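You operate a simulated robot arm through the tools that you are given. There is no shell and no other tool.

You run a simulated robot arm. Do the job below in one go: nothing can be reset, and whatever is moved stays where it is left.

JOB
Open the upper drawer with a black handle, put the green tag that says "29" from the deck of the trolley with a yellow handle in the inside the upper drawer with a black handle and shut the handle again. Open the right door of the blue check bench. Any order will do.

Only the result counts: the job must be done as asked and must still hold three seconds after the hand-in. Knocking over, shifting, dropping, spilling or breaking anything else fails it.

ROBOT AND FRAMES
A 7-joint arm with a fingered hand on a trunk, on a base that moves. Base frame: it is fixed to the floor where the robot stands at the start and does not move with it; the origin is under the middle of the robot, x ahead of it, y to its left, z up; the surface under the hand at the start is at about z = 800. Readings come in mm, rad, newtons and seconds.
With the tool pointing down near the work surface it reaches from about 260 to 680 mm from the robot's upright axis, wherever it stands. Its first joint turns from -2.897 to 2.897 rad. Places, roughly: green tag [-750, -1500, 500]; inside the upper drawer with a black handle [800, 200, 600]; right door of the blue check bench [-5700, 10300, 400]; upper drawer with a black handle [700, 100, 700]. Payload 4 kg.
Tool frame: the origin (TCP) lies between the finger pads and is the grasp point; the fingertips stand 26 mm ahead of it; z points along the fingers, y is the line along which they close. The gripper opens to 148 mm; its body begins 73 mm behind the TCP. The gripper is a hand of 3 fingers: y runs from the thumb to the fingers, the wrist lies at [0, 0, -239] in the tool frame, and closing takes about 1.5 s.
Orientation is told as [roll, pitch, yaw] about the base's x, y, z axes, in that order, counted from this pose: with the fingers straight down and closing along the base's y, the tool's x points along the base's -x, its y along +y and its z along -z.

CONTROLS
- The arm moves only by the tool apply_moves. Its argument "motion" is a list of rows, each a list of 3 entries, a list of its own where there are three numbers: the finger opening in cm, from 0 to 14.8, then the shift along the tool's x, y, z in cm, then the turn, a rotation vector about the tool's x, y, z in rad. In form: [[hand, [dx, dy, dz], [rx, ry, rz]], ...]. A call has 1 to 20 rows; each row shifts and turns the commanded pose from where the row before left it, along the tool's axes as they then stand. Each row takes 0.2 s and may step no farther than 50 mm and 0.15 rad from the row before; otherwise, or with a gripper value out of range, the whole call is refused. A pose out of reach is approached as far as the arm can. The call stops where the force on the tool passes 40 N (or 10 N more than at its start, if that is more) or the arm is blocked; 0.2 s more then pass. The fingers move at their own pace (about 72 mm/s each) and stop on an object; they squeeze with about 25 N. The grip force told is the motor's: it shows also when the fingers shut on nothing. Time passes only in rows, and 0.2 s behind the last, so rows that do not move let the fingers close. The reply holds the time, the measured pose of the TCP, the force on the tool along the base axes, the opening and the grip force, in the units named above and with some noise, with the torque about the TCP (base axes, N m) and any sound that the robot's microphone picked up.
- Cameras (640 x 400 px; columns grow to the right, rows downward): "scene" is now at [35, 144.8, 1399.9]; the picture's right is [-0.20, -0.98, 0.00], its down [-0.67, 0.14, -0.72] and it looks along [0.71, -0.15, -0.69] (base axes); focal length 248 px, centre (320, 200). "wrist" rides on the gripper at [68, -39, -90] in the tool frame; the picture's right is [0.50, 0.87, 0.00], its down [-0.66, 0.38, -0.65] and it looks along [-0.57, 0.33, 0.76] (tool axes); focal length 222 px, centre (320, 200). There is no depth. A picture from a camera that has moved, and an enlarged one, comes with that camera's place and axes in the base frame and with its lens. The place of the scene camera against the robot may be out by one fixed shift of up to 25 mm in any direction.
- snapshot(camera): a new picture of that camera. It takes no simulated time.
- move_column(by): slides the trunk up (or, below 0, down) by that many mm; the arm and the scene camera ride with it, the base frame stays. It gives what a move gives, with no picture.
- steer(legs): drives the robot by 1 to 6 legs, each [ahead, left, turn to the left] in mm, mm and rad, along the robot's own axes; the way and the turn of a leg run together, so that a leg with both is an arc; at most 1500 mm and 3.142 rad a leg. The arm and the cameras ride along, it lands a little off, and it stops where it bumps. It gives what a move gives.
- set_grasp(shape): the hand has 3 fingers and takes this shape, open, in about a second: jaw (thumb against the fingers, like two jaws); tri (thumb and two fingers); tip (a fingertip pinch); poke (one finger out to press); point (the index stretched); flat (the hand flat); cup (the hand cupped); fist (a fist). The gripper value then closes the fingers along that shape, each until it touches; the sizes above hold for jaw. It gives what a move gives, with no picture.
- aim_head(pan, tilt): turns the head with the scene camera to pan (to the left, within 2.705 rad either way) and tilt (down, from -0.506 to 1.204), counted from straight ahead of the robot. It gives what a move gives.
- enlarge(camera, box): a new picture of the part [left, top, right, bottom] of that camera's present view, enlarged. It takes no simulated time.
- close_job(): hands the job in; it is judged then, once.

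Places have to be worked out from the pictures, the camera data and where the tool is seen. Open the gripper and draw the arm clear of the work before you hand the job in, unless the task says otherwise.

The tools are called after ">>>" by a JSON object that holds its "fn" and its "kwargs". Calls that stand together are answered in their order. apply_moves: Moves the arm, as the interface text tells. Its arguments: {"type":"object","properties":{"motion":{"type":"array"}},"required":["motion"]} The other tools are called the same way: move_column (by) moves the trunk up or down; set_grasp (shape) gives the hand a shape; steer (legs) drives the base; aim_head (pan, tilt) turns the head that bears the scene camera; snapshot (camera) takes a picture; enlarge (camera, box) takes an enlarged picture of a part of a camera's view; close_job () hands the job in.

At the start:

```text
t: 0.0
tcp_pos: [539.6, -9.3, 908.9]
tcp_rot: [-0.002, 0.0, 0.0]
wrist_force: [-0.7, 0.4, 0.1]
wrist_torque: [-0.01, -0.04, 0.01]
finger_gap: 148.1
gripper_force: 0.1
shape: jaw
trunk travel left (down, up): [-350.0, 240.0]
robot x, y, heading: [3.2, 0.2, 0.002]
head pan, tilt (commanded): [-0.202, 0.759]
```

scene: 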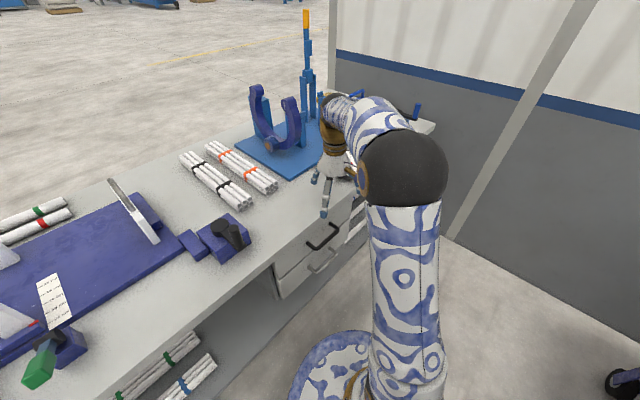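
wrist: 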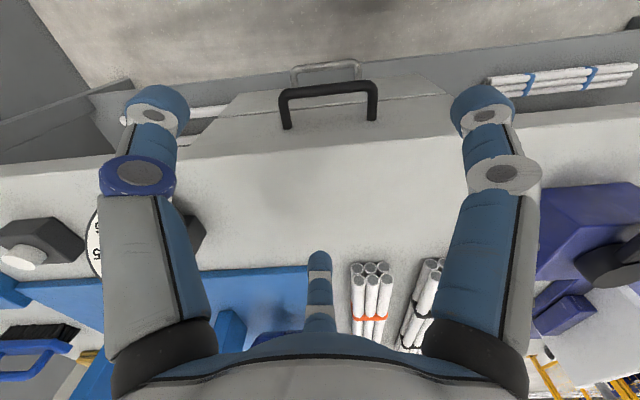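

The pictures show a bench with a drawer unit under its top, with a black handle above a grey one. I look around first: at the drawer closely, then at the trolley behind on the right.

>>> {"fn": "enlarge", "kwargs": {"camera": "scene", "box": [220, 160, 420, 320]}}

>>> {"fn": "enlarge", "kwargs": {"camera": "wrist", "box": [200, 20, 460, 180]}}

>>> {"fn": "aim_head", "kwargs": {"pan": -2.0, "tilt": 0.5}}

```text
2.50 times, centred on (320, 240) of scene
camera zoom: at [35.0, 144.8, 1399.9], right [-0.2, -0.98, 0.0], down [-0.67, 0.14, -0.72], along [0.71, -0.15, -0.69], focal length 621 px, centre (320, 100)
```

zoom: 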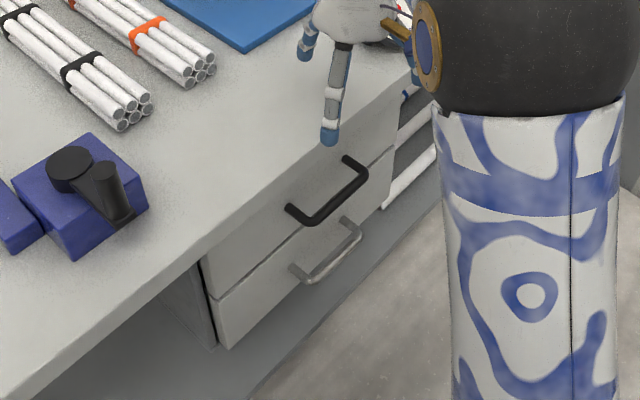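

```text
2.46 times, centred on (330, 100) of wrist
camera zoom: at [472.3, -48.0, 999.9], right [-0.5, 0.87, 0.0], down [0.66, 0.38, 0.65], along [0.57, 0.33, -0.76], focal length 547 px, centre (295, 446)
```

zoom: 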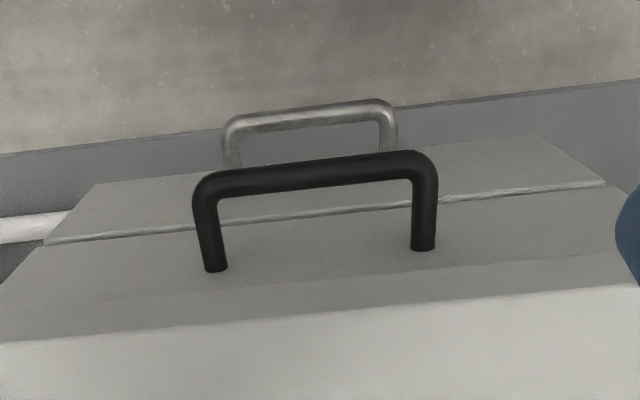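

```text
t: 1.8
tcp_pos: [541.0, -9.8, 909.0]
tcp_rot: [0.0, 0.0, 0.001]
wrist_force: [-0.1, 0.2, -0.6]
wrist_torque: [0.01, 0.03, -0.03]
finger_gap: 148.0
gripper_force: 0.1
shape: jaw
trunk travel left (down, up): [-350.0, 240.0]
robot x, y, heading: [2.4, -1.0, -0.001]
head pan, tilt (commanded): [-2.0, 0.499]
```

The head is now turned to the right and back. I take pictures there.

>>> {"fn": "snapshot", "kwargs": {"camera": "scene"}}

```text
taken
camera scene: at [-83.6, 78.6, 1422.6], right [-0.91, 0.42, 0.0], down [0.2, 0.44, -0.88], along [-0.37, -0.8, -0.48], focal length 248 px, centre (320, 200)
```

scene: 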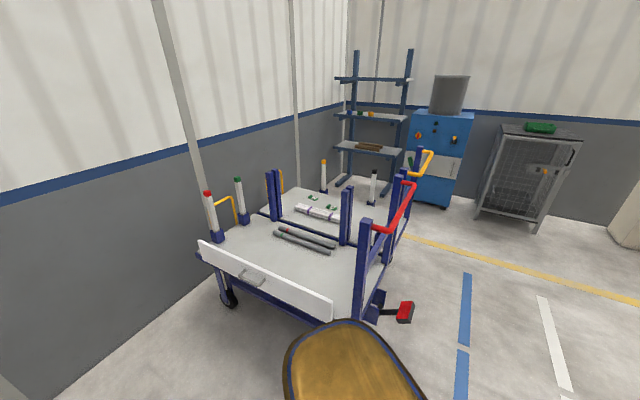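

Two trolleys show: a near one with a red handle and behind it one with yellow handles. I enlarge the far one to find the green tags.

>>> {"fn": "enlarge", "kwargs": {"camera": "scene", "box": [250, 140, 450, 265]}}

>>> {"fn": "enlarge", "kwargs": {"camera": "scene", "box": [280, 180, 380, 243]}}

>>> {"fn": "enlarge", "kwargs": {"camera": "scene", "box": [190, 180, 430, 330]}}

```text
3.20 times, centred on (350, 202) of scene
camera zoom: at [-83.6, 78.6, 1422.6], right [-0.91, 0.42, 0.0], down [0.2, 0.44, -0.88], along [-0.37, -0.8, -0.48], focal length 794 px, centre (224, 192)
```

zoom: 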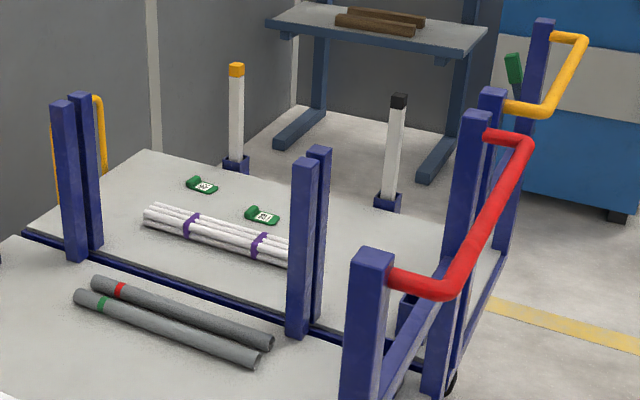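

```text
6.35 times, centred on (330, 212) of scene
camera zoom: at [-83.6, 78.6, 1422.6], right [-0.91, 0.42, 0.0], down [0.2, 0.44, -0.88], along [-0.37, -0.8, -0.48], focal length 1576 px, centre (256, 127)
```

zoom: 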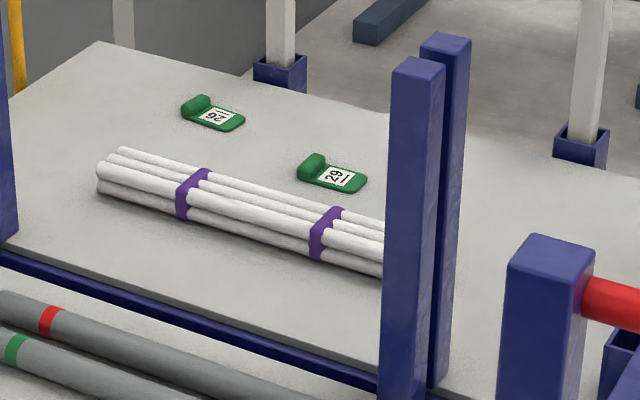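

```text
2.67 times, centred on (310, 255) of scene
camera zoom: at [-83.6, 78.6, 1422.6], right [-0.91, 0.42, 0.0], down [0.2, 0.44, -0.88], along [-0.37, -0.8, -0.48], focal length 662 px, centre (347, 53)
```

zoom: 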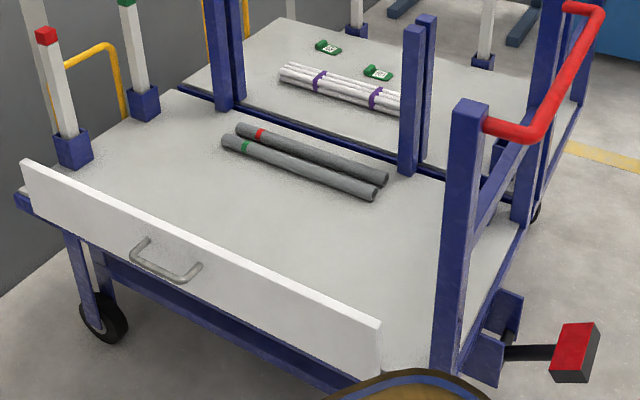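

Two green tags lie on the far trolley's deck. I enlarge each label further to read the numbers for sure.

>>> {"fn": "enlarge", "kwargs": {"camera": "scene", "box": [304, 192, 324, 204]}}

>>> {"fn": "enlarge", "kwargs": {"camera": "scene", "box": [322, 201, 342, 213]}}

>>> {"fn": "aim_head", "kwargs": {"pan": -2.5, "tilt": 0.2}}

>>> {"fn": "snapshot", "kwargs": {"camera": "scene"}}

```text
16.00 times, centred on (314, 198) of scene
camera zoom: at [-83.6, 78.6, 1422.6], right [-0.91, 0.42, 0.0], down [0.2, 0.44, -0.88], along [-0.37, -0.8, -0.48], focal length 3972 px, centre (416, 232)
```

zoom: 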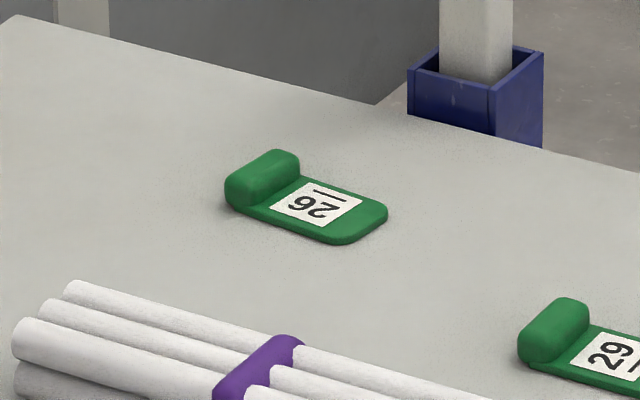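

```text
16.00 times, centred on (332, 207) of scene
camera zoom: at [-83.6, 78.6, 1422.6], right [-0.91, 0.42, 0.0], down [0.2, 0.44, -0.88], along [-0.37, -0.8, -0.48], focal length 3972 px, centre (128, 88)
```

zoom: 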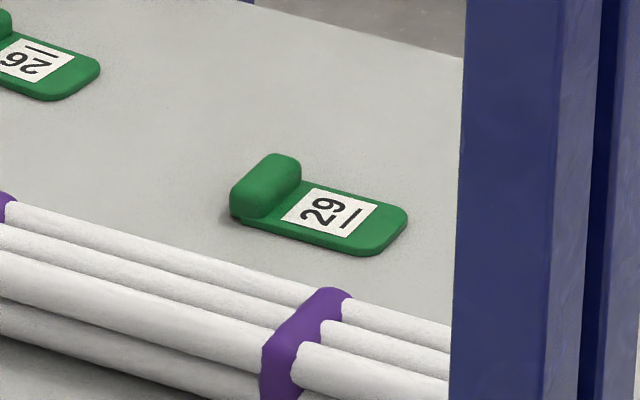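

```text
t: 2.7
tcp_pos: [540.0, -9.6, 909.7]
tcp_rot: [0.0, -0.001, -0.001]
wrist_force: [1.0, 0.5, 0.2]
wrist_torque: [-0.03, 0.01, 0.0]
finger_gap: 148.0
gripper_force: 0.0
shape: jaw
trunk travel left (down, up): [-350.0, 240.0]
robot x, y, heading: [0.1, 3.7, 0.0]
head pan, tilt (commanded): [-2.499, 0.201]
```

```text
taken
camera scene: at [-120.3, 105.5, 1450.2], right [-0.6, 0.8, 0.0], down [0.16, 0.12, -0.98], along [-0.78, -0.59, -0.2], focal length 248 px, centre (320, 200)
```

scene: 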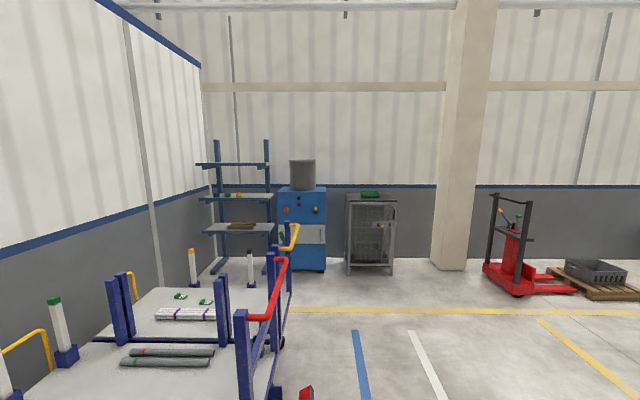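

The right-hand tag reads "29" (its underline gives the orientation) and the left one "26". I open the drawer first: I back the base off to get room in front of it, and aim the head at the bench again.

>>> {"fn": "steer", "kwargs": {"legs": [[-250, 0, 0]]}}

>>> {"fn": "aim_head", "kwargs": {"pan": -0.1, "tilt": 0.75}}

>>> {"fn": "snapshot", "kwargs": {"camera": "scene"}}

>>> {"fn": "snapshot", "kwargs": {"camera": "wrist"}}

```text
t: 4.5
tcp_pos: [289.8, -9.9, 909.1]
tcp_rot: [0.0, 0.001, 0.002]
wrist_force: [-0.4, -0.5, 0.4]
wrist_torque: [-0.03, 0.01, -0.03]
finger_gap: 147.9
gripper_force: 0.2
shape: jaw
trunk travel left (down, up): [-350.0, 240.0]
robot x, y, heading: [-248.3, 2.9, 0.007]
head pan, tilt (commanded): [-2.499, 0.201]
```

```text
t: 6.8
tcp_pos: [289.3, -9.1, 909.4]
tcp_rot: [-0.001, 0.0, 0.002]
wrist_force: [0.0, 0.5, 0.1]
wrist_torque: [0.02, 0.0, -0.02]
finger_gap: 148.1
gripper_force: 0.0
shape: jaw
trunk travel left (down, up): [-350.0, 240.0]
robot x, y, heading: [-253.4, 0.0, 0.003]
head pan, tilt (commanded): [-0.099, 0.75]
```

```text
taken
camera scene: at [-214.5, 152.9, 1400.6], right [-0.1, -1.0, 0.0], down [-0.68, 0.07, -0.73], along [0.73, -0.07, -0.68], focal length 248 px, centre (320, 200)
```

scene: 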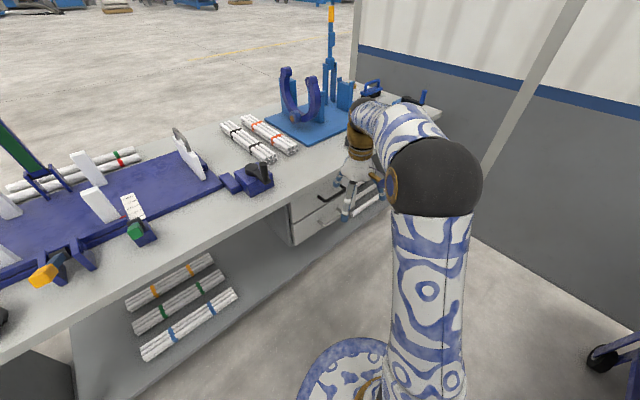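

```text
taken
camera wrist: at [221.4, -47.5, 999.9], right [-0.5, 0.87, 0.0], down [0.65, 0.38, 0.65], along [0.57, 0.33, -0.76], focal length 222 px, centre (320, 200)
```

wrist: 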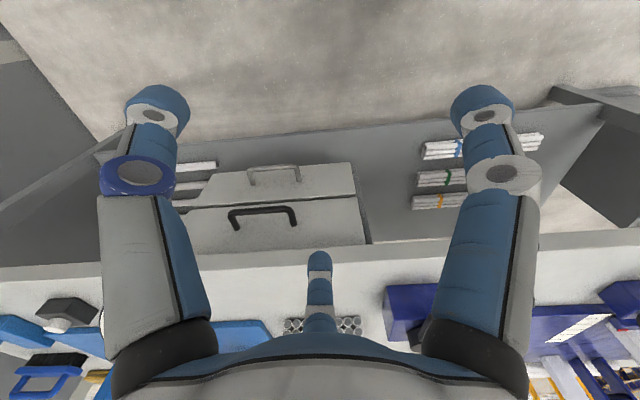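

The bench runs at an angle to the robot. I enlarge the handle in both pictures to triangulate its two ends.

>>> {"fn": "enlarge", "kwargs": {"camera": "wrist", "box": [180, 150, 380, 275]}}

>>> {"fn": "enlarge", "kwargs": {"camera": "scene", "box": [270, 150, 390, 250]}}

```text
3.20 times, centred on (280, 212) of wrist
camera zoom: at [221.4, -47.5, 999.9], right [-0.5, 0.87, 0.0], down [0.65, 0.38, 0.65], along [0.57, 0.33, -0.76], focal length 711 px, centre (448, 160)
```

zoom: 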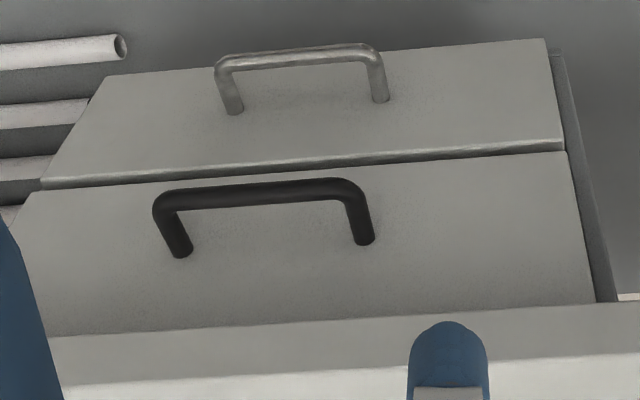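

```text
4.00 times, centred on (330, 200) of scene
camera zoom: at [-214.5, 152.9, 1400.6], right [-0.1, -1.0, 0.0], down [-0.68, 0.07, -0.73], along [0.73, -0.07, -0.68], focal length 993 px, centre (280, 200)
```

zoom: 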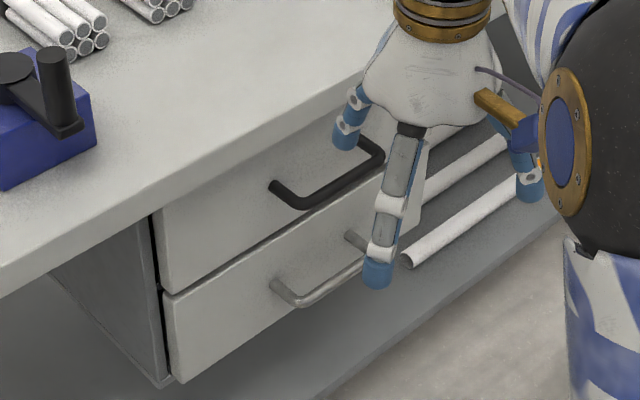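

From two wrist views I get the black bar from about (573, -46, 684) to (504, 49, 684), so the drawer faces along (-0.81, -0.58) and the bar stands about 42 mm off the front. I pitch the hand to point ahead, then roll it so that it closes vertically.

>>> {"fn": "apply_moves", "kwargs": {"motion": [[14.8, [0, 0, 0], [0, -0.1428, 0]], [14.8, [0, 0, 0], [0, -0.1428, 0]], [14.8, [0, 0, 0], [0, -0.1428, 0]], [14.8, [0, 0, 0], [0, -0.1428, 0]], [14.8, [0, 0, 0], [0, -0.1428, 0]], [14.8, [0, 0, 0], [0, -0.1428, 0]], [14.8, [0, 0, 0], [0, -0.1428, 0]], [14.8, [0, 0, 0], [0, -0.1428, 0]], [14.8, [0, 0, 0], [0, -0.1428, 0]], [14.8, [0, 0, 0], [0, -0.1428, 0]], [14.8, [0, 0, 0], [0, -0.1428, 0]]]}}

```text
t: 9.2
tcp_pos: [306.4, -8.5, 913.0]
tcp_rot: [0.95, -1.571, -0.947]
wrist_force: [0.2, -0.4, 0.5]
wrist_torque: [0.03, 0.0, 0.01]
finger_gap: 148.1
gripper_force: 0.1
shape: jaw
out of reach, approached as far as the arm can: row 6, 10, 11
trunk travel left (down, up): [-350.0, 240.0]
robot x, y, heading: [-251.9, -0.8, -0.0]
head pan, tilt (commanded): [-0.099, 0.75]
```

The hand now points ahead. I roll it by 90° while moving ahead a little, then yaw it to face the drawer.

>>> {"fn": "apply_moves", "kwargs": {"motion": [[14.8, [0, 0, 1], [0, 0, 0.1428]], [14.8, [0, 0, 1], [0, 0, 0.1428]], [14.8, [0, 0, 1], [0, 0, 0.1428]], [14.8, [0, 0, 1], [0, 0, 0.1428]], [14.8, [0, 0, 1], [0, 0, 0.1428]], [14.8, [0, 0, 1], [0, 0, 0.1428]], [14.8, [0, 0, 1], [0, 0, 0.1428]], [14.8, [0, 0, 0], [0, 0, 0.1428]], [14.8, [0, 0, 0], [0, 0, 0.1428]], [14.8, [0, 0, 0], [0, 0, 0.1428]], [14.8, [0, 0, 0], [0, 0, 0.1428]]]}}

```text
t: 11.6
tcp_pos: [379.0, -7.1, 912.4]
tcp_rot: [1.57, 0.003, -1.569]
wrist_force: [-0.5, -0.5, -0.1]
wrist_torque: [0.03, 0.0, 0.01]
finger_gap: 147.9
gripper_force: 0.0
shape: jaw
trunk travel left (down, up): [-350.0, 240.0]
robot x, y, heading: [-251.4, -2.9, -0.001]
head pan, tilt (commanded): [-0.099, 0.75]
```

The roll worked. I yaw the hand to the drawer's normal and shift to a point about 120 mm before the bar, still above it.

>>> {"fn": "apply_moves", "kwargs": {"motion": [[8, [0, 0, 0], [0, 0.1246, 0]], [8, [0, 0, 0], [0, 0.1246, 0]], [8, [0, 0, 0], [0, 0.1246, 0]], [8, [0, 0, 0], [0, 0.1246, 0]], [8, [0, 0, 0], [0, 0.1246, 0]], [8, [-3, 0, 0.5], [0, 0, 0]], [8, [-3, 0, 0.5], [0, 0, 0]], [8, [-2.6, 0, 0.5], [0, 0, 0]], [8, [0, 0, 0], [0, 0, 0]]]}}

>>> {"fn": "move_column", "kwargs": {"by": -228}}

>>> {"fn": "snapshot", "kwargs": {"camera": "wrist"}}

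>>> {"fn": "snapshot", "kwargs": {"camera": "scene"}}

```text
t: 13.6
tcp_pos: [439.9, -68.5, 913.3]
tcp_rot: [1.569, 0.0, -0.946]
wrist_force: [-0.3, -1.1, 0.3]
wrist_torque: [0.03, -0.05, 0.0]
finger_gap: 80.6
gripper_force: 0.1
shape: jaw
trunk travel left (down, up): [-350.0, 240.0]
robot x, y, heading: [-248.0, -3.0, 0.005]
head pan, tilt (commanded): [-0.099, 0.75]
```

```text
t: 15.9
tcp_pos: [440.8, -68.6, 686.2]
tcp_rot: [1.569, 0.0, -0.946]
wrist_force: [-0.1, -1.2, 0.3]
wrist_torque: [-0.01, 0.03, -0.01]
finger_gap: 80.4
gripper_force: 0.1
shape: jaw
trunk travel left (down, up): [-122.0, 468.0]
robot x, y, heading: [-251.6, -2.0, -0.0]
head pan, tilt (commanded): [-0.099, 0.75]
```

```text
taken
camera wrist: at [328.1, -65.9, 648.6], right [-0.29, 0.41, 0.87], down [-0.15, -0.91, 0.38], along [0.94, -0.02, 0.33], focal length 222 px, centre (320, 200)
```

wrist: 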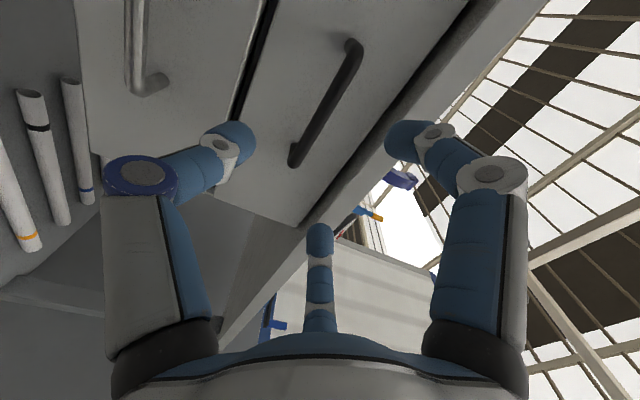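

```text
taken
camera scene: at [-214.5, 152.9, 1172.7], right [-0.1, -1.0, 0.0], down [-0.68, 0.07, -0.73], along [0.73, -0.07, -0.68], focal length 248 px, centre (320, 200)
```

scene: 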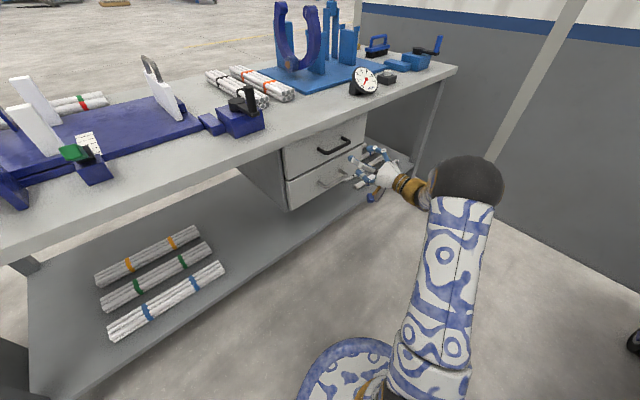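

The projected bar matches the picture, so it lies about 120 mm straight ahead of the TCP at the same height. I go ahead 117 mm and close on it.

>>> {"fn": "apply_moves", "kwargs": {"motion": [[8, [0, 0, 3], [0, 0, 0]], [8, [0, 0, 3], [0, 0, 0]], [8, [0, 0, 3], [0, 0, 0]], [8, [0, 0, 2.7], [0, 0, 0]], [8, [0, 0, 0], [0, 0, 0]]]}}

>>> {"fn": "snapshot", "kwargs": {"camera": "wrist"}}

>>> {"fn": "enlarge", "kwargs": {"camera": "scene", "box": [280, 100, 440, 200]}}

```text
t: 17.1
tcp_pos: [537.5, 0.4, 688.5]
tcp_rot: [1.571, -0.001, -0.945]
wrist_force: [-0.2, 0.5, 0.3]
wrist_torque: [-0.01, 0.01, 0.01]
finger_gap: 80.9
gripper_force: 0.1
shape: jaw
trunk travel left (down, up): [-122.0, 468.0]
robot x, y, heading: [-252.2, 1.9, -0.001]
head pan, tilt (commanded): [-0.099, 0.75]
```

```text
taken
camera wrist: at [423.2, 2.4, 649.9], right [-0.29, 0.41, 0.87], down [-0.15, -0.91, 0.38], along [0.95, -0.02, 0.33], focal length 222 px, centre (320, 200)
```

wrist: 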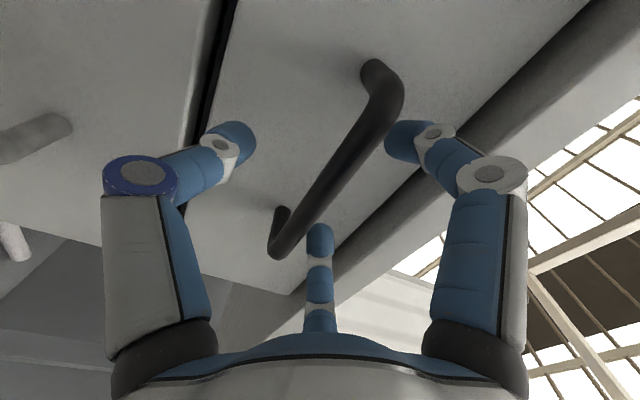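

```text
4.00 times, centred on (360, 150) of scene
camera zoom: at [-214.5, 152.9, 1172.6], right [-0.1, -1.0, 0.0], down [-0.68, 0.07, -0.73], along [0.73, -0.07, -0.68], focal length 993 px, centre (160, 400)
```

zoom: 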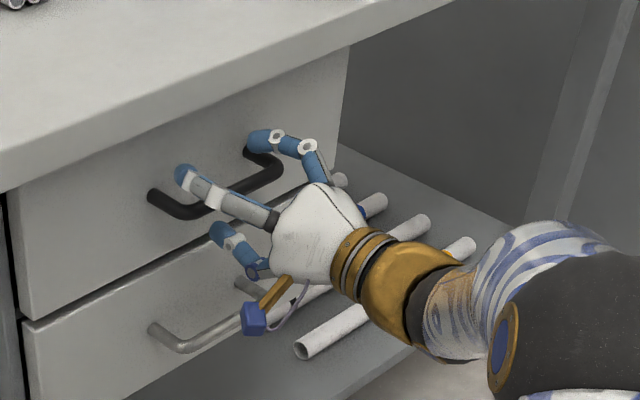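

The bar's ends project exactly where I expect, so the bar lies between thumb and fingers. I close the hand on it.

>>> {"fn": "apply_moves", "kwargs": {"motion": [[0, [0, 0, 0], [0, 0, 0]], [0, [0, 0, 0], [0, 0, 0]], [0, [0, 0, 0], [0, 0, 0]], [0, [0, 0, 0], [0, 0, 0]], [0, [0, 0, 0], [0, 0, 0]], [0, [0, 0, 0], [0, 0, 0]], [0, [0, 0, 0], [0, 0, 0]], [0, [0, 0, 0], [0, 0, 0]]]}}

>>> {"fn": "snapshot", "kwargs": {"camera": "wrist"}}

>>> {"fn": "enlarge", "kwargs": {"camera": "scene", "box": [280, 100, 440, 200]}}

```text
t: 18.9
tcp_pos: [535.8, 0.0, 687.5]
tcp_rot: [1.573, 0.001, -0.945]
wrist_force: [0.5, 0.9, 2.5]
wrist_torque: [0.03, 0.01, -0.01]
finger_gap: 0.0
gripper_force: 25.0
shape: jaw
trunk travel left (down, up): [-122.0, 468.0]
robot x, y, heading: [-256.0, 2.5, 0.006]
head pan, tilt (commanded): [-0.099, 0.75]
```

```text
taken
camera wrist: at [423.0, 2.2, 650.1], right [-0.29, 0.41, 0.87], down [-0.15, -0.91, 0.38], along [0.94, -0.02, 0.33], focal length 222 px, centre (320, 200)
```

wrist: 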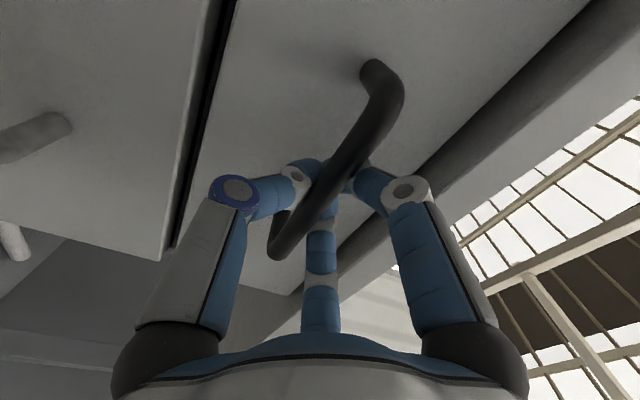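

```text
4.00 times, centred on (360, 150) of scene
camera zoom: at [-214.6, 153.0, 1172.6], right [-0.1, -1.0, 0.0], down [-0.68, 0.07, -0.73], along [0.73, -0.07, -0.68], focal length 993 px, centre (160, 400)
```

zoom: 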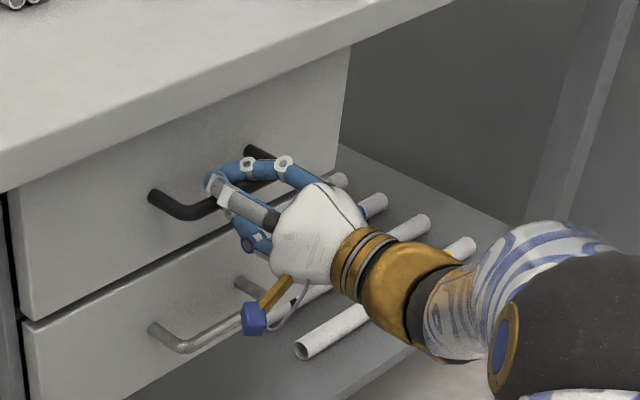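

The fingers have met behind the bar, so the bar is hooked inside the hand. I pull straight back along the drawer's normal.

>>> {"fn": "apply_moves", "kwargs": {"motion": [[0, [0, 0, -1.5], [0, 0, 0]], [0, [0, 0, -1.5], [0, 0, 0]], [0, [0, 0, -1.5], [0, 0, 0]], [0, [0, 0, -1.5], [0, 0, 0]], [0, [0, 0, -2], [0, 0, 0]], [0, [0, 0, -2], [0, 0, 0]], [0, [0, 0, -2], [0, 0, 0]]]}}

>>> {"fn": "snapshot", "kwargs": {"camera": "scene"}}

```text
t: 20.6
tcp_pos: [437.9, -70.7, 687.1]
tcp_rot: [1.574, 0.0, -0.949]
wrist_force: [1.6, -4.3, 11.3]
wrist_torque: [0.02, 0.01, 0.0]
finger_gap: 0.1
gripper_force: 24.9
shape: jaw
trunk travel left (down, up): [-122.0, 468.0]
robot x, y, heading: [-252.6, -2.8, 0.005]
head pan, tilt (commanded): [-0.099, 0.75]
```

```text
taken
camera scene: at [-215.2, 152.7, 1172.7], right [-0.1, -1.0, 0.0], down [-0.68, 0.07, -0.73], along [0.73, -0.07, -0.68], focal length 248 px, centre (320, 200)
```

scene: 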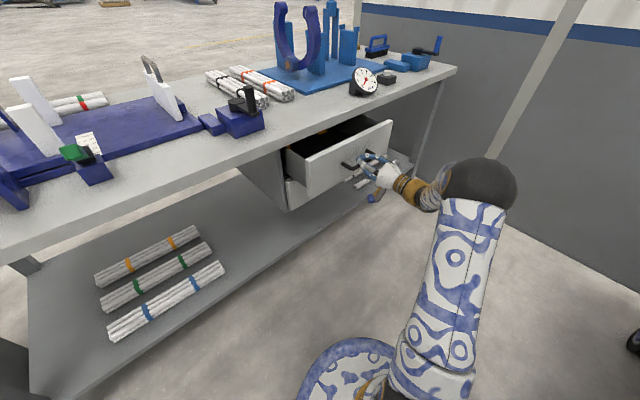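

The drawer follows. I pull on another 160 mm, lifting the hand a hair to relieve the vertical force.

>>> {"fn": "apply_moves", "kwargs": {"motion": [[0, [0, 0.2, -1.5], [0, 0, 0]], [0, [0, 0, -2], [0, 0, 0]], [0, [0, 0, -2], [0, 0, 0]], [0, [0, 0, -2], [0, 0, 0]], [0, [0, 0, -2], [0, 0, 0]], [0, [0, 0, -2], [0, 0, 0]], [0, [0, 0, -2], [0, 0, 0]], [0, [0, 0, -1.5], [0, 0, 0]], [0, [0, 0, -1], [0, 0, 0]]]}}

>>> {"fn": "snapshot", "kwargs": {"camera": "scene"}}

```text
t: 22.6
tcp_pos: [308.3, -163.1, 690.5]
tcp_rot: [1.568, 0.001, -0.948]
wrist_force: [0.6, -2.0, -5.2]
wrist_torque: [0.0, 0.0, 0.02]
finger_gap: 0.0
gripper_force: 25.8
shape: jaw
trunk travel left (down, up): [-122.0, 468.0]
robot x, y, heading: [-250.2, 1.4, -0.002]
head pan, tilt (commanded): [-0.099, 0.75]
```

```text
taken
camera scene: at [-214.2, 152.7, 1172.6], right [-0.1, -1.0, 0.0], down [-0.68, 0.07, -0.73], along [0.73, -0.07, -0.68], focal length 248 px, centre (320, 200)
```

scene: 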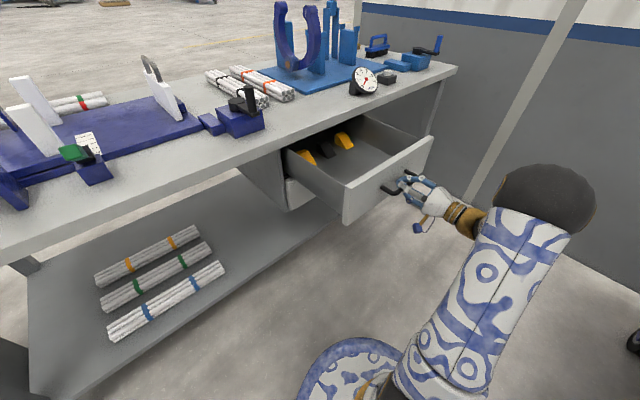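

The drawer is open by about 280 mm; yellow and black things lie at its back, with free room in front. I release the handle and back away.

>>> {"fn": "apply_moves", "kwargs": {"motion": [[8, [0, 0, 0], [0, 0, 0]], [8, [0, 0, 0], [0, 0, 0]], [8, [0, 0, 0], [0, 0, 0]], [8, [0, 0, 0], [0, 0, 0]], [8, [0, 0, 0], [0, 0, 0]], [8, [0, 0, 0], [0, 0, 0]], [8, [0, 0, -2], [0, 0, 0]], [8, [0, 0, -3], [0, 0, 0]], [8, [0, 0, -3], [0, 0, 0]], [8, [0, 0, -3], [0, 0, 0]]]}}

>>> {"fn": "snapshot", "kwargs": {"camera": "scene"}}

>>> {"fn": "snapshot", "kwargs": {"camera": "wrist"}}

```text
t: 24.8
tcp_pos: [218.6, -226.2, 689.6]
tcp_rot: [1.572, -0.001, -0.948]
wrist_force: [-0.3, -0.2, 0.1]
wrist_torque: [-0.01, 0.01, 0.0]
finger_gap: 79.6
gripper_force: 0.1
shape: jaw
trunk travel left (down, up): [-122.0, 468.0]
robot x, y, heading: [-249.5, 0.6, -0.002]
head pan, tilt (commanded): [-0.099, 0.75]
```

```text
taken
camera scene: at [-214.5, 152.9, 1172.6], right [-0.1, -1.0, 0.0], down [-0.68, 0.07, -0.73], along [0.73, -0.07, -0.68], focal length 248 px, centre (320, 200)
```

scene: 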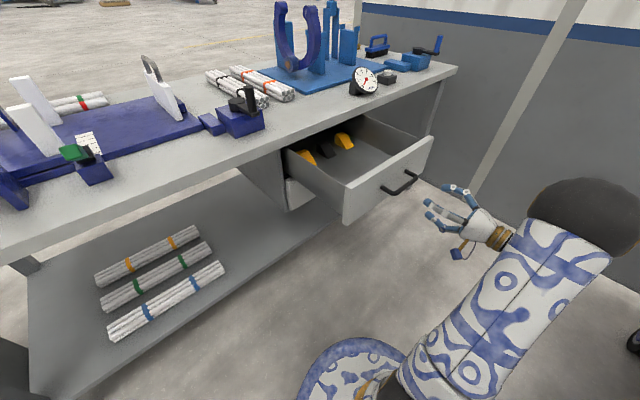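

```text
taken
camera wrist: at [106.3, -223.9, 650.2], right [-0.29, 0.41, 0.87], down [-0.15, -0.91, 0.38], along [0.94, -0.02, 0.33], focal length 222 px, centre (320, 200)
```

wrist: 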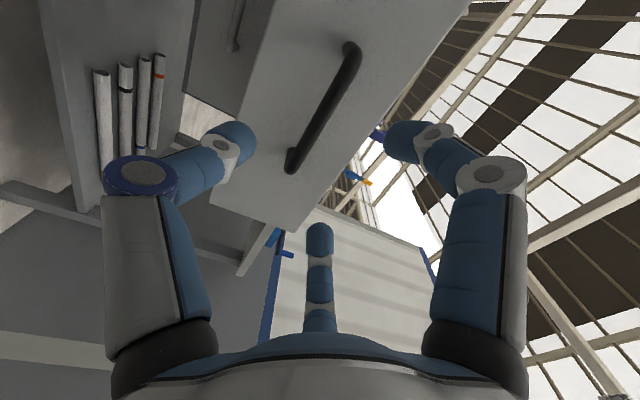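

The drawer stays open and the hand is clear. I raise the trunk again and turn the hand back to point down for the travel.

>>> {"fn": "move_column", "kwargs": {"by": 228}}

>>> {"fn": "apply_moves", "kwargs": {"motion": [[8, [2, 0, 0], [0, -0.1246, 0]], [8, [2, 0, 0], [0, -0.1246, 0]], [8, [2, 0, 0], [0, -0.1246, 0]], [8, [2, 0, 0], [0, -0.1246, 0]], [8, [2, 0, 0], [0, -0.1246, 0]], [8, [2, 0, 0], [0, 0, -0.1428]], [8, [2, 0, 0], [0, 0, -0.1428]], [8, [0, 0, 0], [0, 0, -0.1428]], [8, [0, 0, 0], [0, 0, -0.1428]], [8, [0, 0, 0], [0, 0, -0.1428]], [8, [0, 0, 0], [0, 0, -0.1428]], [8, [0, 0, 0], [0, 0, -0.1428]], [8, [0, 0, 0], [0, 0, -0.1428]], [8, [0, 0, 0], [0, 0, -0.1428]], [8, [0, 0, 0], [0, 0, -0.1428]], [8, [0, 0, 0], [0, 0, -0.1428]]]}}

```text
t: 27.1
tcp_pos: [218.9, -227.3, 916.2]
tcp_rot: [1.572, 0.0, -0.946]
wrist_force: [0.0, 0.3, 0.5]
wrist_torque: [0.01, -0.02, -0.02]
finger_gap: 80.0
gripper_force: 0.2
shape: jaw
trunk travel left (down, up): [-350.0, 240.0]
robot x, y, heading: [-254.5, 0.2, 0.003]
head pan, tilt (commanded): [-0.099, 0.75]
```

```text
t: 30.6
tcp_pos: [246.1, -167.1, 915.0]
tcp_rot: [-1.5, -1.569, 1.504]
wrist_force: [0.4, 0.1, -0.1]
wrist_torque: [-0.01, -0.01, 0.01]
finger_gap: 79.8
gripper_force: 0.1
shape: jaw
out of reach, approached as far as the arm can: row 4, 5, 6, 7
trunk travel left (down, up): [-350.0, 240.0]
robot x, y, heading: [-252.6, 3.4, -0.0]
head pan, tilt (commanded): [-0.099, 0.75]
```

Now I pitch the hand back to point down, shifting it to the middle.

>>> {"fn": "apply_moves", "kwargs": {"motion": [[8, [0, 1.4, 0], [0, 0.1428, 0]], [8, [0, 1.4, 0], [0, 0.1428, 0]], [8, [0, 1.4, 0], [0, 0.1428, 0]], [8, [0, 1.4, 0], [0, 0.1428, 0]], [8, [0, 1.4, 0], [0, 0.1428, 0]], [8, [0, 1.4, 0], [0, 0.1428, 0]], [8, [0, 1.4, 0], [0, 0.1428, 0]], [8, [0, 1.4, 0], [0, 0.1428, 0]], [8, [0, 1.4, 0], [0, 0.1428, 0]], [8, [0, 1.4, 0], [0, 0.1428, 0]], [8, [0, 1.4, 0], [0, 0.1428, 0]]]}}

>>> {"fn": "aim_head", "kwargs": {"pan": -2.2, "tilt": 0.6}}

>>> {"fn": "snapshot", "kwargs": {"camera": "scene"}}

```text
t: 33.0
tcp_pos: [251.6, -23.6, 925.3]
tcp_rot: [-0.005, -0.099, 0.004]
wrist_force: [0.0, -0.6, 1.5]
wrist_torque: [0.04, -0.03, 0.0]
finger_gap: 80.1
gripper_force: 0.0
shape: jaw
out of reach, approached as far as the arm can: row 1, 8
trunk travel left (down, up): [-350.0, 240.0]
robot x, y, heading: [-252.0, -0.6, 0.001]
head pan, tilt (commanded): [-0.099, 0.75]
```

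```text
t: 35.0
tcp_pos: [250.1, -24.9, 924.2]
tcp_rot: [-0.007, -0.101, 0.005]
wrist_force: [-0.1, 0.9, -0.1]
wrist_torque: [0.02, 0.0, 0.02]
finger_gap: 80.3
gripper_force: 0.1
shape: jaw
trunk travel left (down, up): [-350.0, 240.0]
robot x, y, heading: [-249.8, -4.4, 0.0]
head pan, tilt (commanded): [-2.201, 0.6]
```

```text
taken
camera scene: at [-348.9, 89.6, 1413.5], right [-0.81, 0.59, 0.0], down [0.33, 0.46, -0.83], along [-0.48, -0.67, -0.56], focal length 248 px, centre (320, 200)
```

scene: 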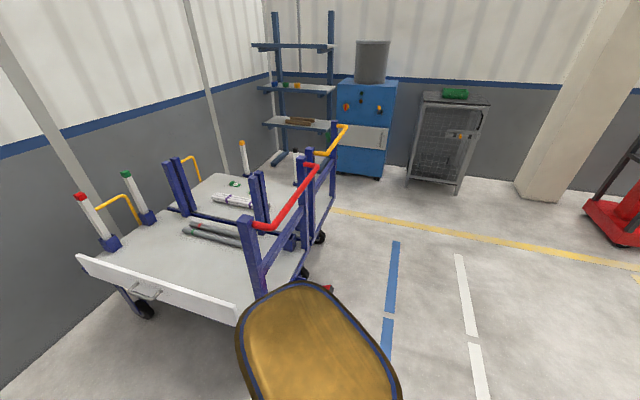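

From this new place I can triangulate. I enlarge the far trolley.

>>> {"fn": "enlarge", "kwargs": {"camera": "scene", "box": [200, 110, 360, 210]}}

>>> {"fn": "enlarge", "kwargs": {"camera": "scene", "box": [240, 180, 360, 305]}}

```text
4.00 times, centred on (280, 160) of scene
camera zoom: at [-348.9, 89.6, 1413.5], right [-0.81, 0.59, 0.0], down [0.33, 0.46, -0.83], along [-0.48, -0.67, -0.56], focal length 993 px, centre (480, 360)
```

zoom: 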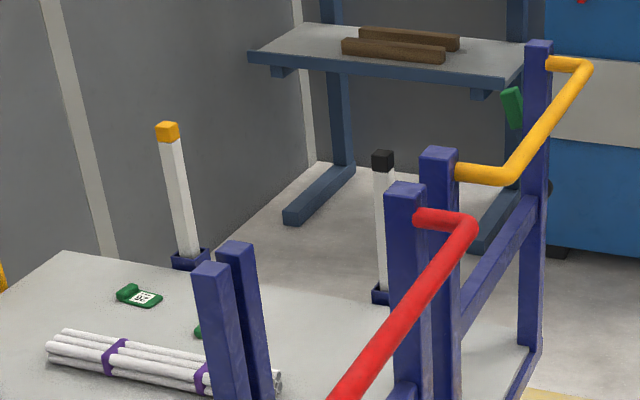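

```text
3.20 times, centred on (300, 242) of scene
camera zoom: at [-348.9, 89.6, 1413.5], right [-0.81, 0.59, 0.0], down [0.33, 0.46, -0.83], along [-0.48, -0.67, -0.56], focal length 794 px, centre (384, 64)
```

zoom: 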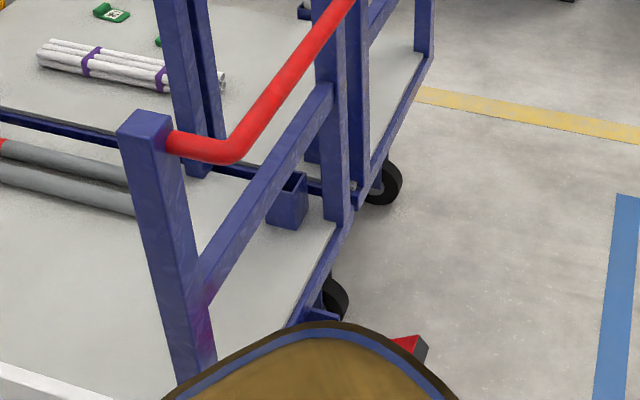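

Tag 29 comes out near (-840, -1358, 470), on the far side of the deck between the two far stakes. I want to reach it from the far side; first I look down to judge the size of my own base.

>>> {"fn": "aim_head", "kwargs": {"pan": -1.6, "tilt": 1.2}}

>>> {"fn": "snapshot", "kwargs": {"camera": "scene"}}

>>> {"fn": "aim_head", "kwargs": {"pan": 0.6, "tilt": 1.2}}

>>> {"fn": "snapshot", "kwargs": {"camera": "scene"}}

```text
t: 36.0
tcp_pos: [249.7, -23.2, 925.3]
tcp_rot: [-0.008, -0.101, 0.004]
wrist_force: [-0.2, -0.3, -0.1]
wrist_torque: [0.02, -0.01, -0.02]
finger_gap: 80.1
gripper_force: 0.1
shape: jaw
trunk travel left (down, up): [-350.0, 240.0]
robot x, y, heading: [-254.0, 0.9, 0.003]
head pan, tilt (commanded): [-1.6, 1.201]
```

```text
taken
camera scene: at [-298.6, 105.2, 1368.9], right [-1.0, 0.03, 0.0], down [0.03, 0.93, -0.36], along [-0.01, -0.36, -0.93], focal length 248 px, centre (320, 200)
```

scene: 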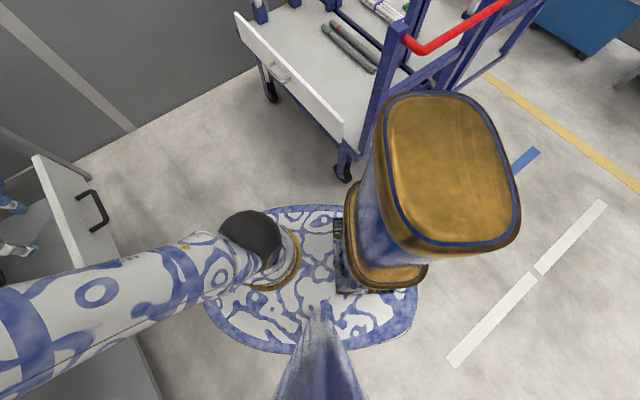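

```text
t: 38.0
tcp_pos: [250.7, -24.6, 925.6]
tcp_rot: [-0.006, -0.1, 0.003]
wrist_force: [0.2, -0.7, 0.2]
wrist_torque: [0.03, 0.0, 0.0]
finger_gap: 80.2
gripper_force: 0.1
shape: jaw
trunk travel left (down, up): [-350.0, 240.0]
robot x, y, heading: [-251.7, 1.3, 0.003]
head pan, tilt (commanded): [0.6, 1.201]
```

```text
taken
camera scene: at [-250.9, 192.8, 1368.9], right [0.57, -0.82, 0.0], down [-0.77, -0.53, -0.36], along [0.3, 0.2, -0.93], focal length 248 px, centre (320, 200)
```

scene: 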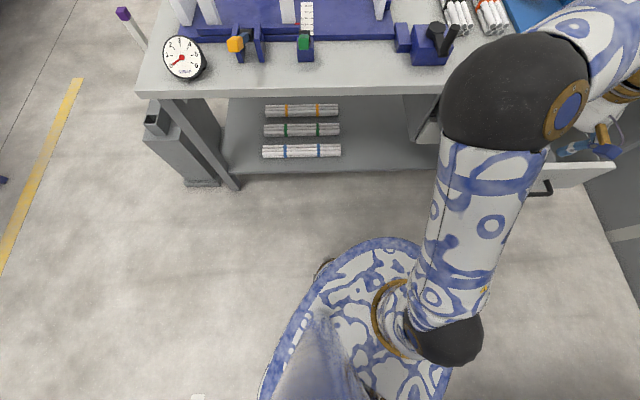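

My base is an oval of roughly ±430 mm along and ±300 mm across. I drive round the handle ends of the trolleys with good clearance, then turn so that the trolley will lie on my left.

>>> {"fn": "steer", "kwargs": {"legs": [[-381, 530, 0], [0, 0, -0.947], [0, -938, 0], [0, -938, 0]]}}

>>> {"fn": "aim_head", "kwargs": {"pan": 0.5, "tilt": 0.5}}

>>> {"fn": "snapshot", "kwargs": {"camera": "scene"}}

```text
t: 53.1
tcp_pos: [-1856.6, -1008.5, 924.0]
tcp_rot: [-0.008, -0.102, -0.912]
wrist_force: [0.0, -0.8, 0.6]
wrist_torque: [-0.02, -0.01, 0.04]
finger_gap: 80.2
gripper_force: 0.1
shape: jaw
trunk travel left (down, up): [-350.0, 240.0]
robot x, y, heading: [-2141.5, -598.2, -0.917]
head pan, tilt (commanded): [0.6, 1.201]
```

```text
t: 54.2
tcp_pos: [-1856.8, -1010.3, 925.0]
tcp_rot: [-0.007, -0.102, -0.913]
wrist_force: [0.4, -0.1, 0.5]
wrist_torque: [-0.02, 0.0, 0.0]
finger_gap: 79.9
gripper_force: 0.0
shape: jaw
trunk travel left (down, up): [-350.0, 240.0]
robot x, y, heading: [-2141.9, -597.4, -0.915]
head pan, tilt (commanded): [0.499, 0.499]
```

```text
taken
camera scene: at [-1962.0, -483.3, 1422.5], right [-0.4, -0.91, 0.0], down [-0.44, 0.19, -0.88], along [0.8, -0.35, -0.48], focal length 248 px, centre (320, 200)
```

scene: 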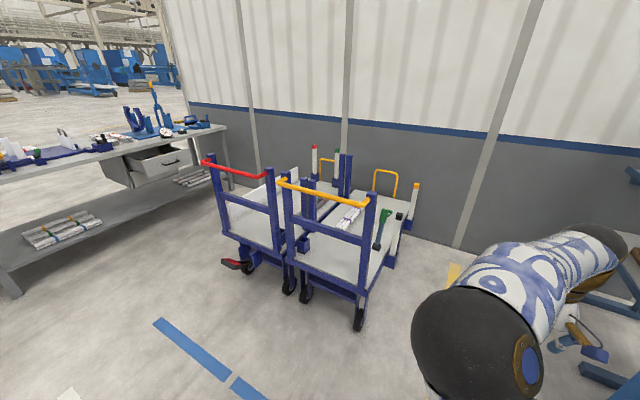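

The robot stands at about (-2141, -598). The far trolley with the yellow handle shows its far side; I enlarge it to locate the tag, the stakes and the deck edge from here.

>>> {"fn": "enlarge", "kwargs": {"camera": "scene", "box": [270, 140, 430, 240]}}

>>> {"fn": "enlarge", "kwargs": {"camera": "scene", "box": [260, 180, 460, 340]}}

```text
4.00 times, centred on (350, 190) of scene
camera zoom: at [-1962.0, -483.3, 1422.5], right [-0.4, -0.91, 0.0], down [-0.44, 0.19, -0.88], along [0.8, -0.35, -0.48], focal length 993 px, centre (200, 240)
```

zoom: 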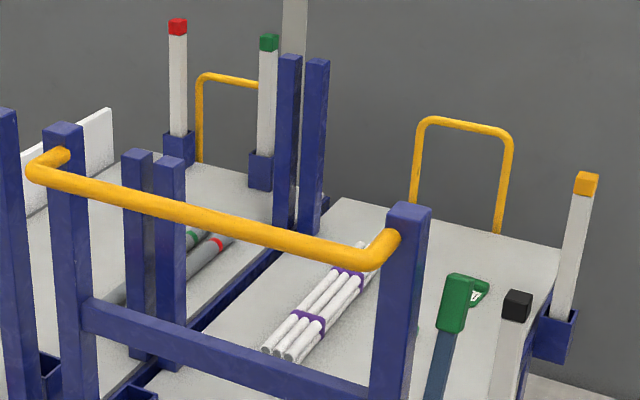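

```text
2.50 times, centred on (360, 260) of scene
camera zoom: at [-1962.0, -483.3, 1422.5], right [-0.4, -0.91, 0.0], down [-0.44, 0.19, -0.88], along [0.8, -0.35, -0.48], focal length 621 px, centre (220, 50)
```

zoom: 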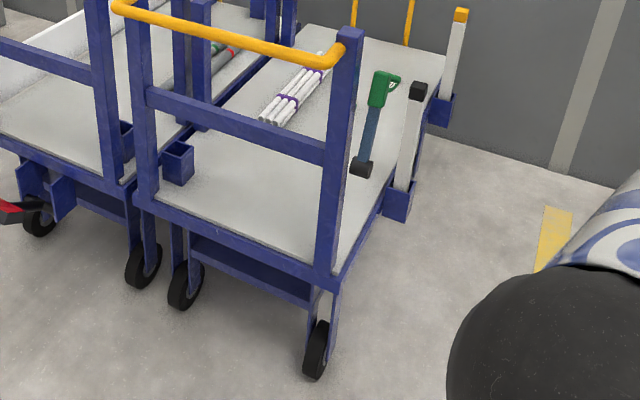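

The green-headed thing turns out to hang on the handle post (about z 870), clear of my way, and tag 29 is hidden behind the post from here. I straighten my heading and drive half-way into the aisle, then look again.

>>> {"fn": "steer", "kwargs": {"legs": [[0, 0, -0.031], [700, 30, 0]]}}

>>> {"fn": "aim_head", "kwargs": {"pan": 0.9, "tilt": 0.7}}

>>> {"fn": "snapshot", "kwargs": {"camera": "scene"}}

```text
t: 58.5
tcp_pos: [-1425.6, -1582.9, 924.1]
tcp_rot: [-0.007, -0.101, -0.945]
wrist_force: [-0.3, 0.8, -0.5]
wrist_torque: [-0.01, 0.04, -0.02]
finger_gap: 80.2
gripper_force: 0.1
shape: jaw
trunk travel left (down, up): [-350.0, 240.0]
robot x, y, heading: [-1699.7, -1163.6, -0.947]
head pan, tilt (commanded): [0.499, 0.499]
```

```text
t: 59.4
tcp_pos: [-1425.7, -1584.4, 925.7]
tcp_rot: [-0.007, -0.101, -0.947]
wrist_force: [-0.9, 0.3, -0.4]
wrist_torque: [-0.02, 0.0, 0.01]
finger_gap: 80.1
gripper_force: 0.0
shape: jaw
trunk travel left (down, up): [-350.0, 240.0]
robot x, y, heading: [-1700.6, -1162.1, -0.949]
head pan, tilt (commanded): [0.901, 0.7]
```

```text
taken
camera scene: at [-1511.4, -1019.6, 1404.9], right [-0.05, -1.0, 0.0], down [-0.64, 0.03, -0.77], along [0.76, -0.04, -0.64], focal length 248 px, centre (320, 200)
```

scene: 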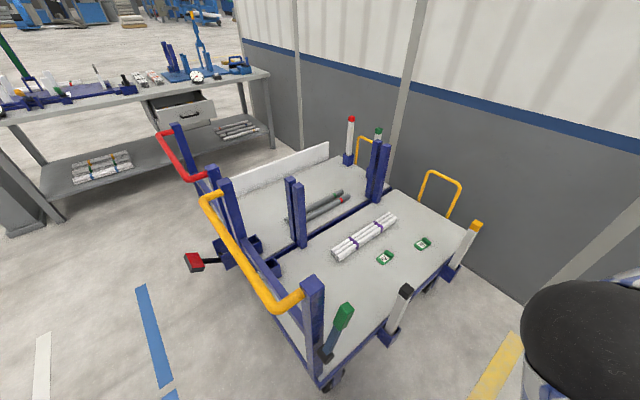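

Both tags now show plainly on the deck. I enlarge them to check the numbers and fix their places.

>>> {"fn": "enlarge", "kwargs": {"camera": "scene", "box": [364, 232, 444, 282]}}

>>> {"fn": "enlarge", "kwargs": {"camera": "scene", "box": [280, 200, 500, 400]}}

```text
8.00 times, centred on (404, 257) of scene
camera zoom: at [-1511.4, -1019.6, 1404.9], right [-0.05, -1.0, 0.0], down [-0.64, 0.03, -0.77], along [0.76, -0.04, -0.64], focal length 1986 px, centre (-352, -256)
```

zoom: 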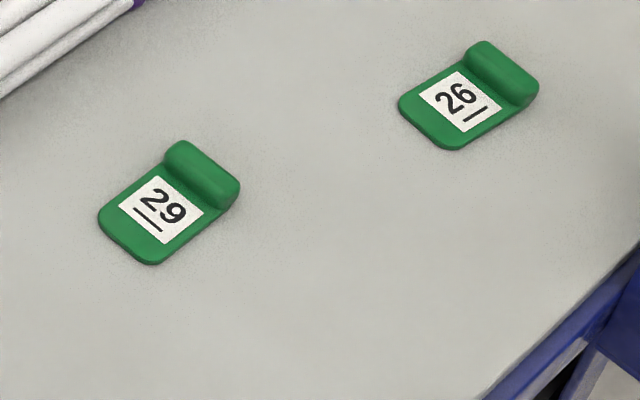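

```text
2.00 times, centred on (390, 300) of scene
camera zoom: at [-1511.4, -1019.6, 1404.9], right [-0.05, -1.0, 0.0], down [-0.64, 0.03, -0.77], along [0.76, -0.04, -0.64], focal length 496 px, centre (180, 0)
```

zoom: 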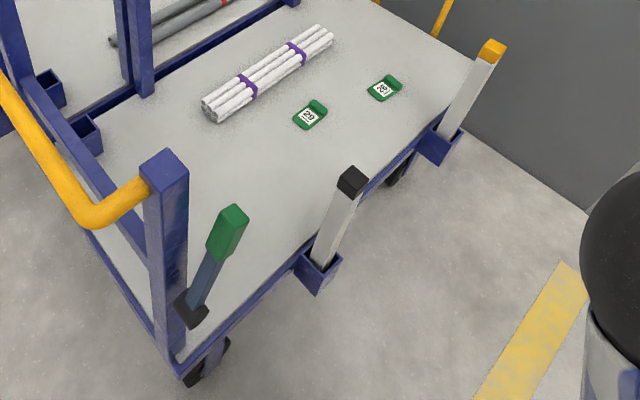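

Clear: the tag nearer the handle is "29", near (-834, -1346, 480), with its raised ridge (along v, about (-823, -1368)) at the wall-side end. I drive on until I stand about abreast of it.

>>> {"fn": "steer", "kwargs": {"legs": [[610, 15, 0]]}}

>>> {"fn": "aim_head", "kwargs": {"pan": 1.5, "tilt": 0.9}}

>>> {"fn": "snapshot", "kwargs": {"camera": "scene"}}

```text
t: 62.9
tcp_pos: [-1047.4, -2084.8, 923.6]
tcp_rot: [-0.006, -0.101, -0.946]
wrist_force: [0.2, 0.7, 0.3]
wrist_torque: [-0.03, 0.01, 0.01]
finger_gap: 80.1
gripper_force: 0.1
shape: jaw
trunk travel left (down, up): [-350.0, 240.0]
robot x, y, heading: [-1320.9, -1662.2, -0.944]
head pan, tilt (commanded): [0.901, 0.7]
```

```text
t: 63.9
tcp_pos: [-1047.2, -2082.0, 925.3]
tcp_rot: [-0.005, -0.103, -0.946]
wrist_force: [0.1, 0.2, -0.6]
wrist_torque: [-0.03, 0.01, 0.03]
finger_gap: 79.7
gripper_force: 0.1
shape: jaw
trunk travel left (down, up): [-350.0, 240.0]
robot x, y, heading: [-1318.8, -1664.3, -0.947]
head pan, tilt (commanded): [1.499, 0.901]
```

```text
taken
camera scene: at [-1153.8, -1475.9, 1388.7], right [0.52, -0.85, 0.0], down [-0.67, -0.41, -0.62], along [0.53, 0.33, -0.78], focal length 248 px, centre (320, 200)
```

scene: 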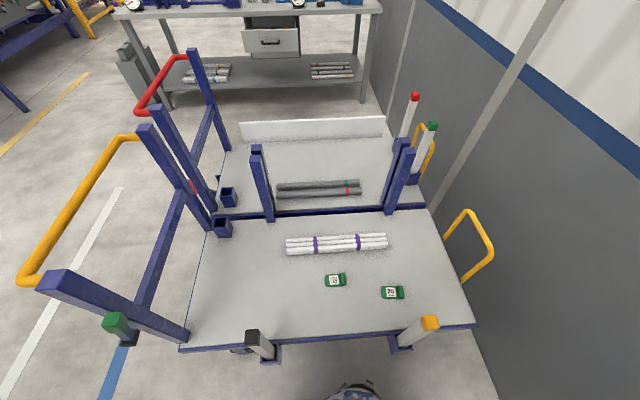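

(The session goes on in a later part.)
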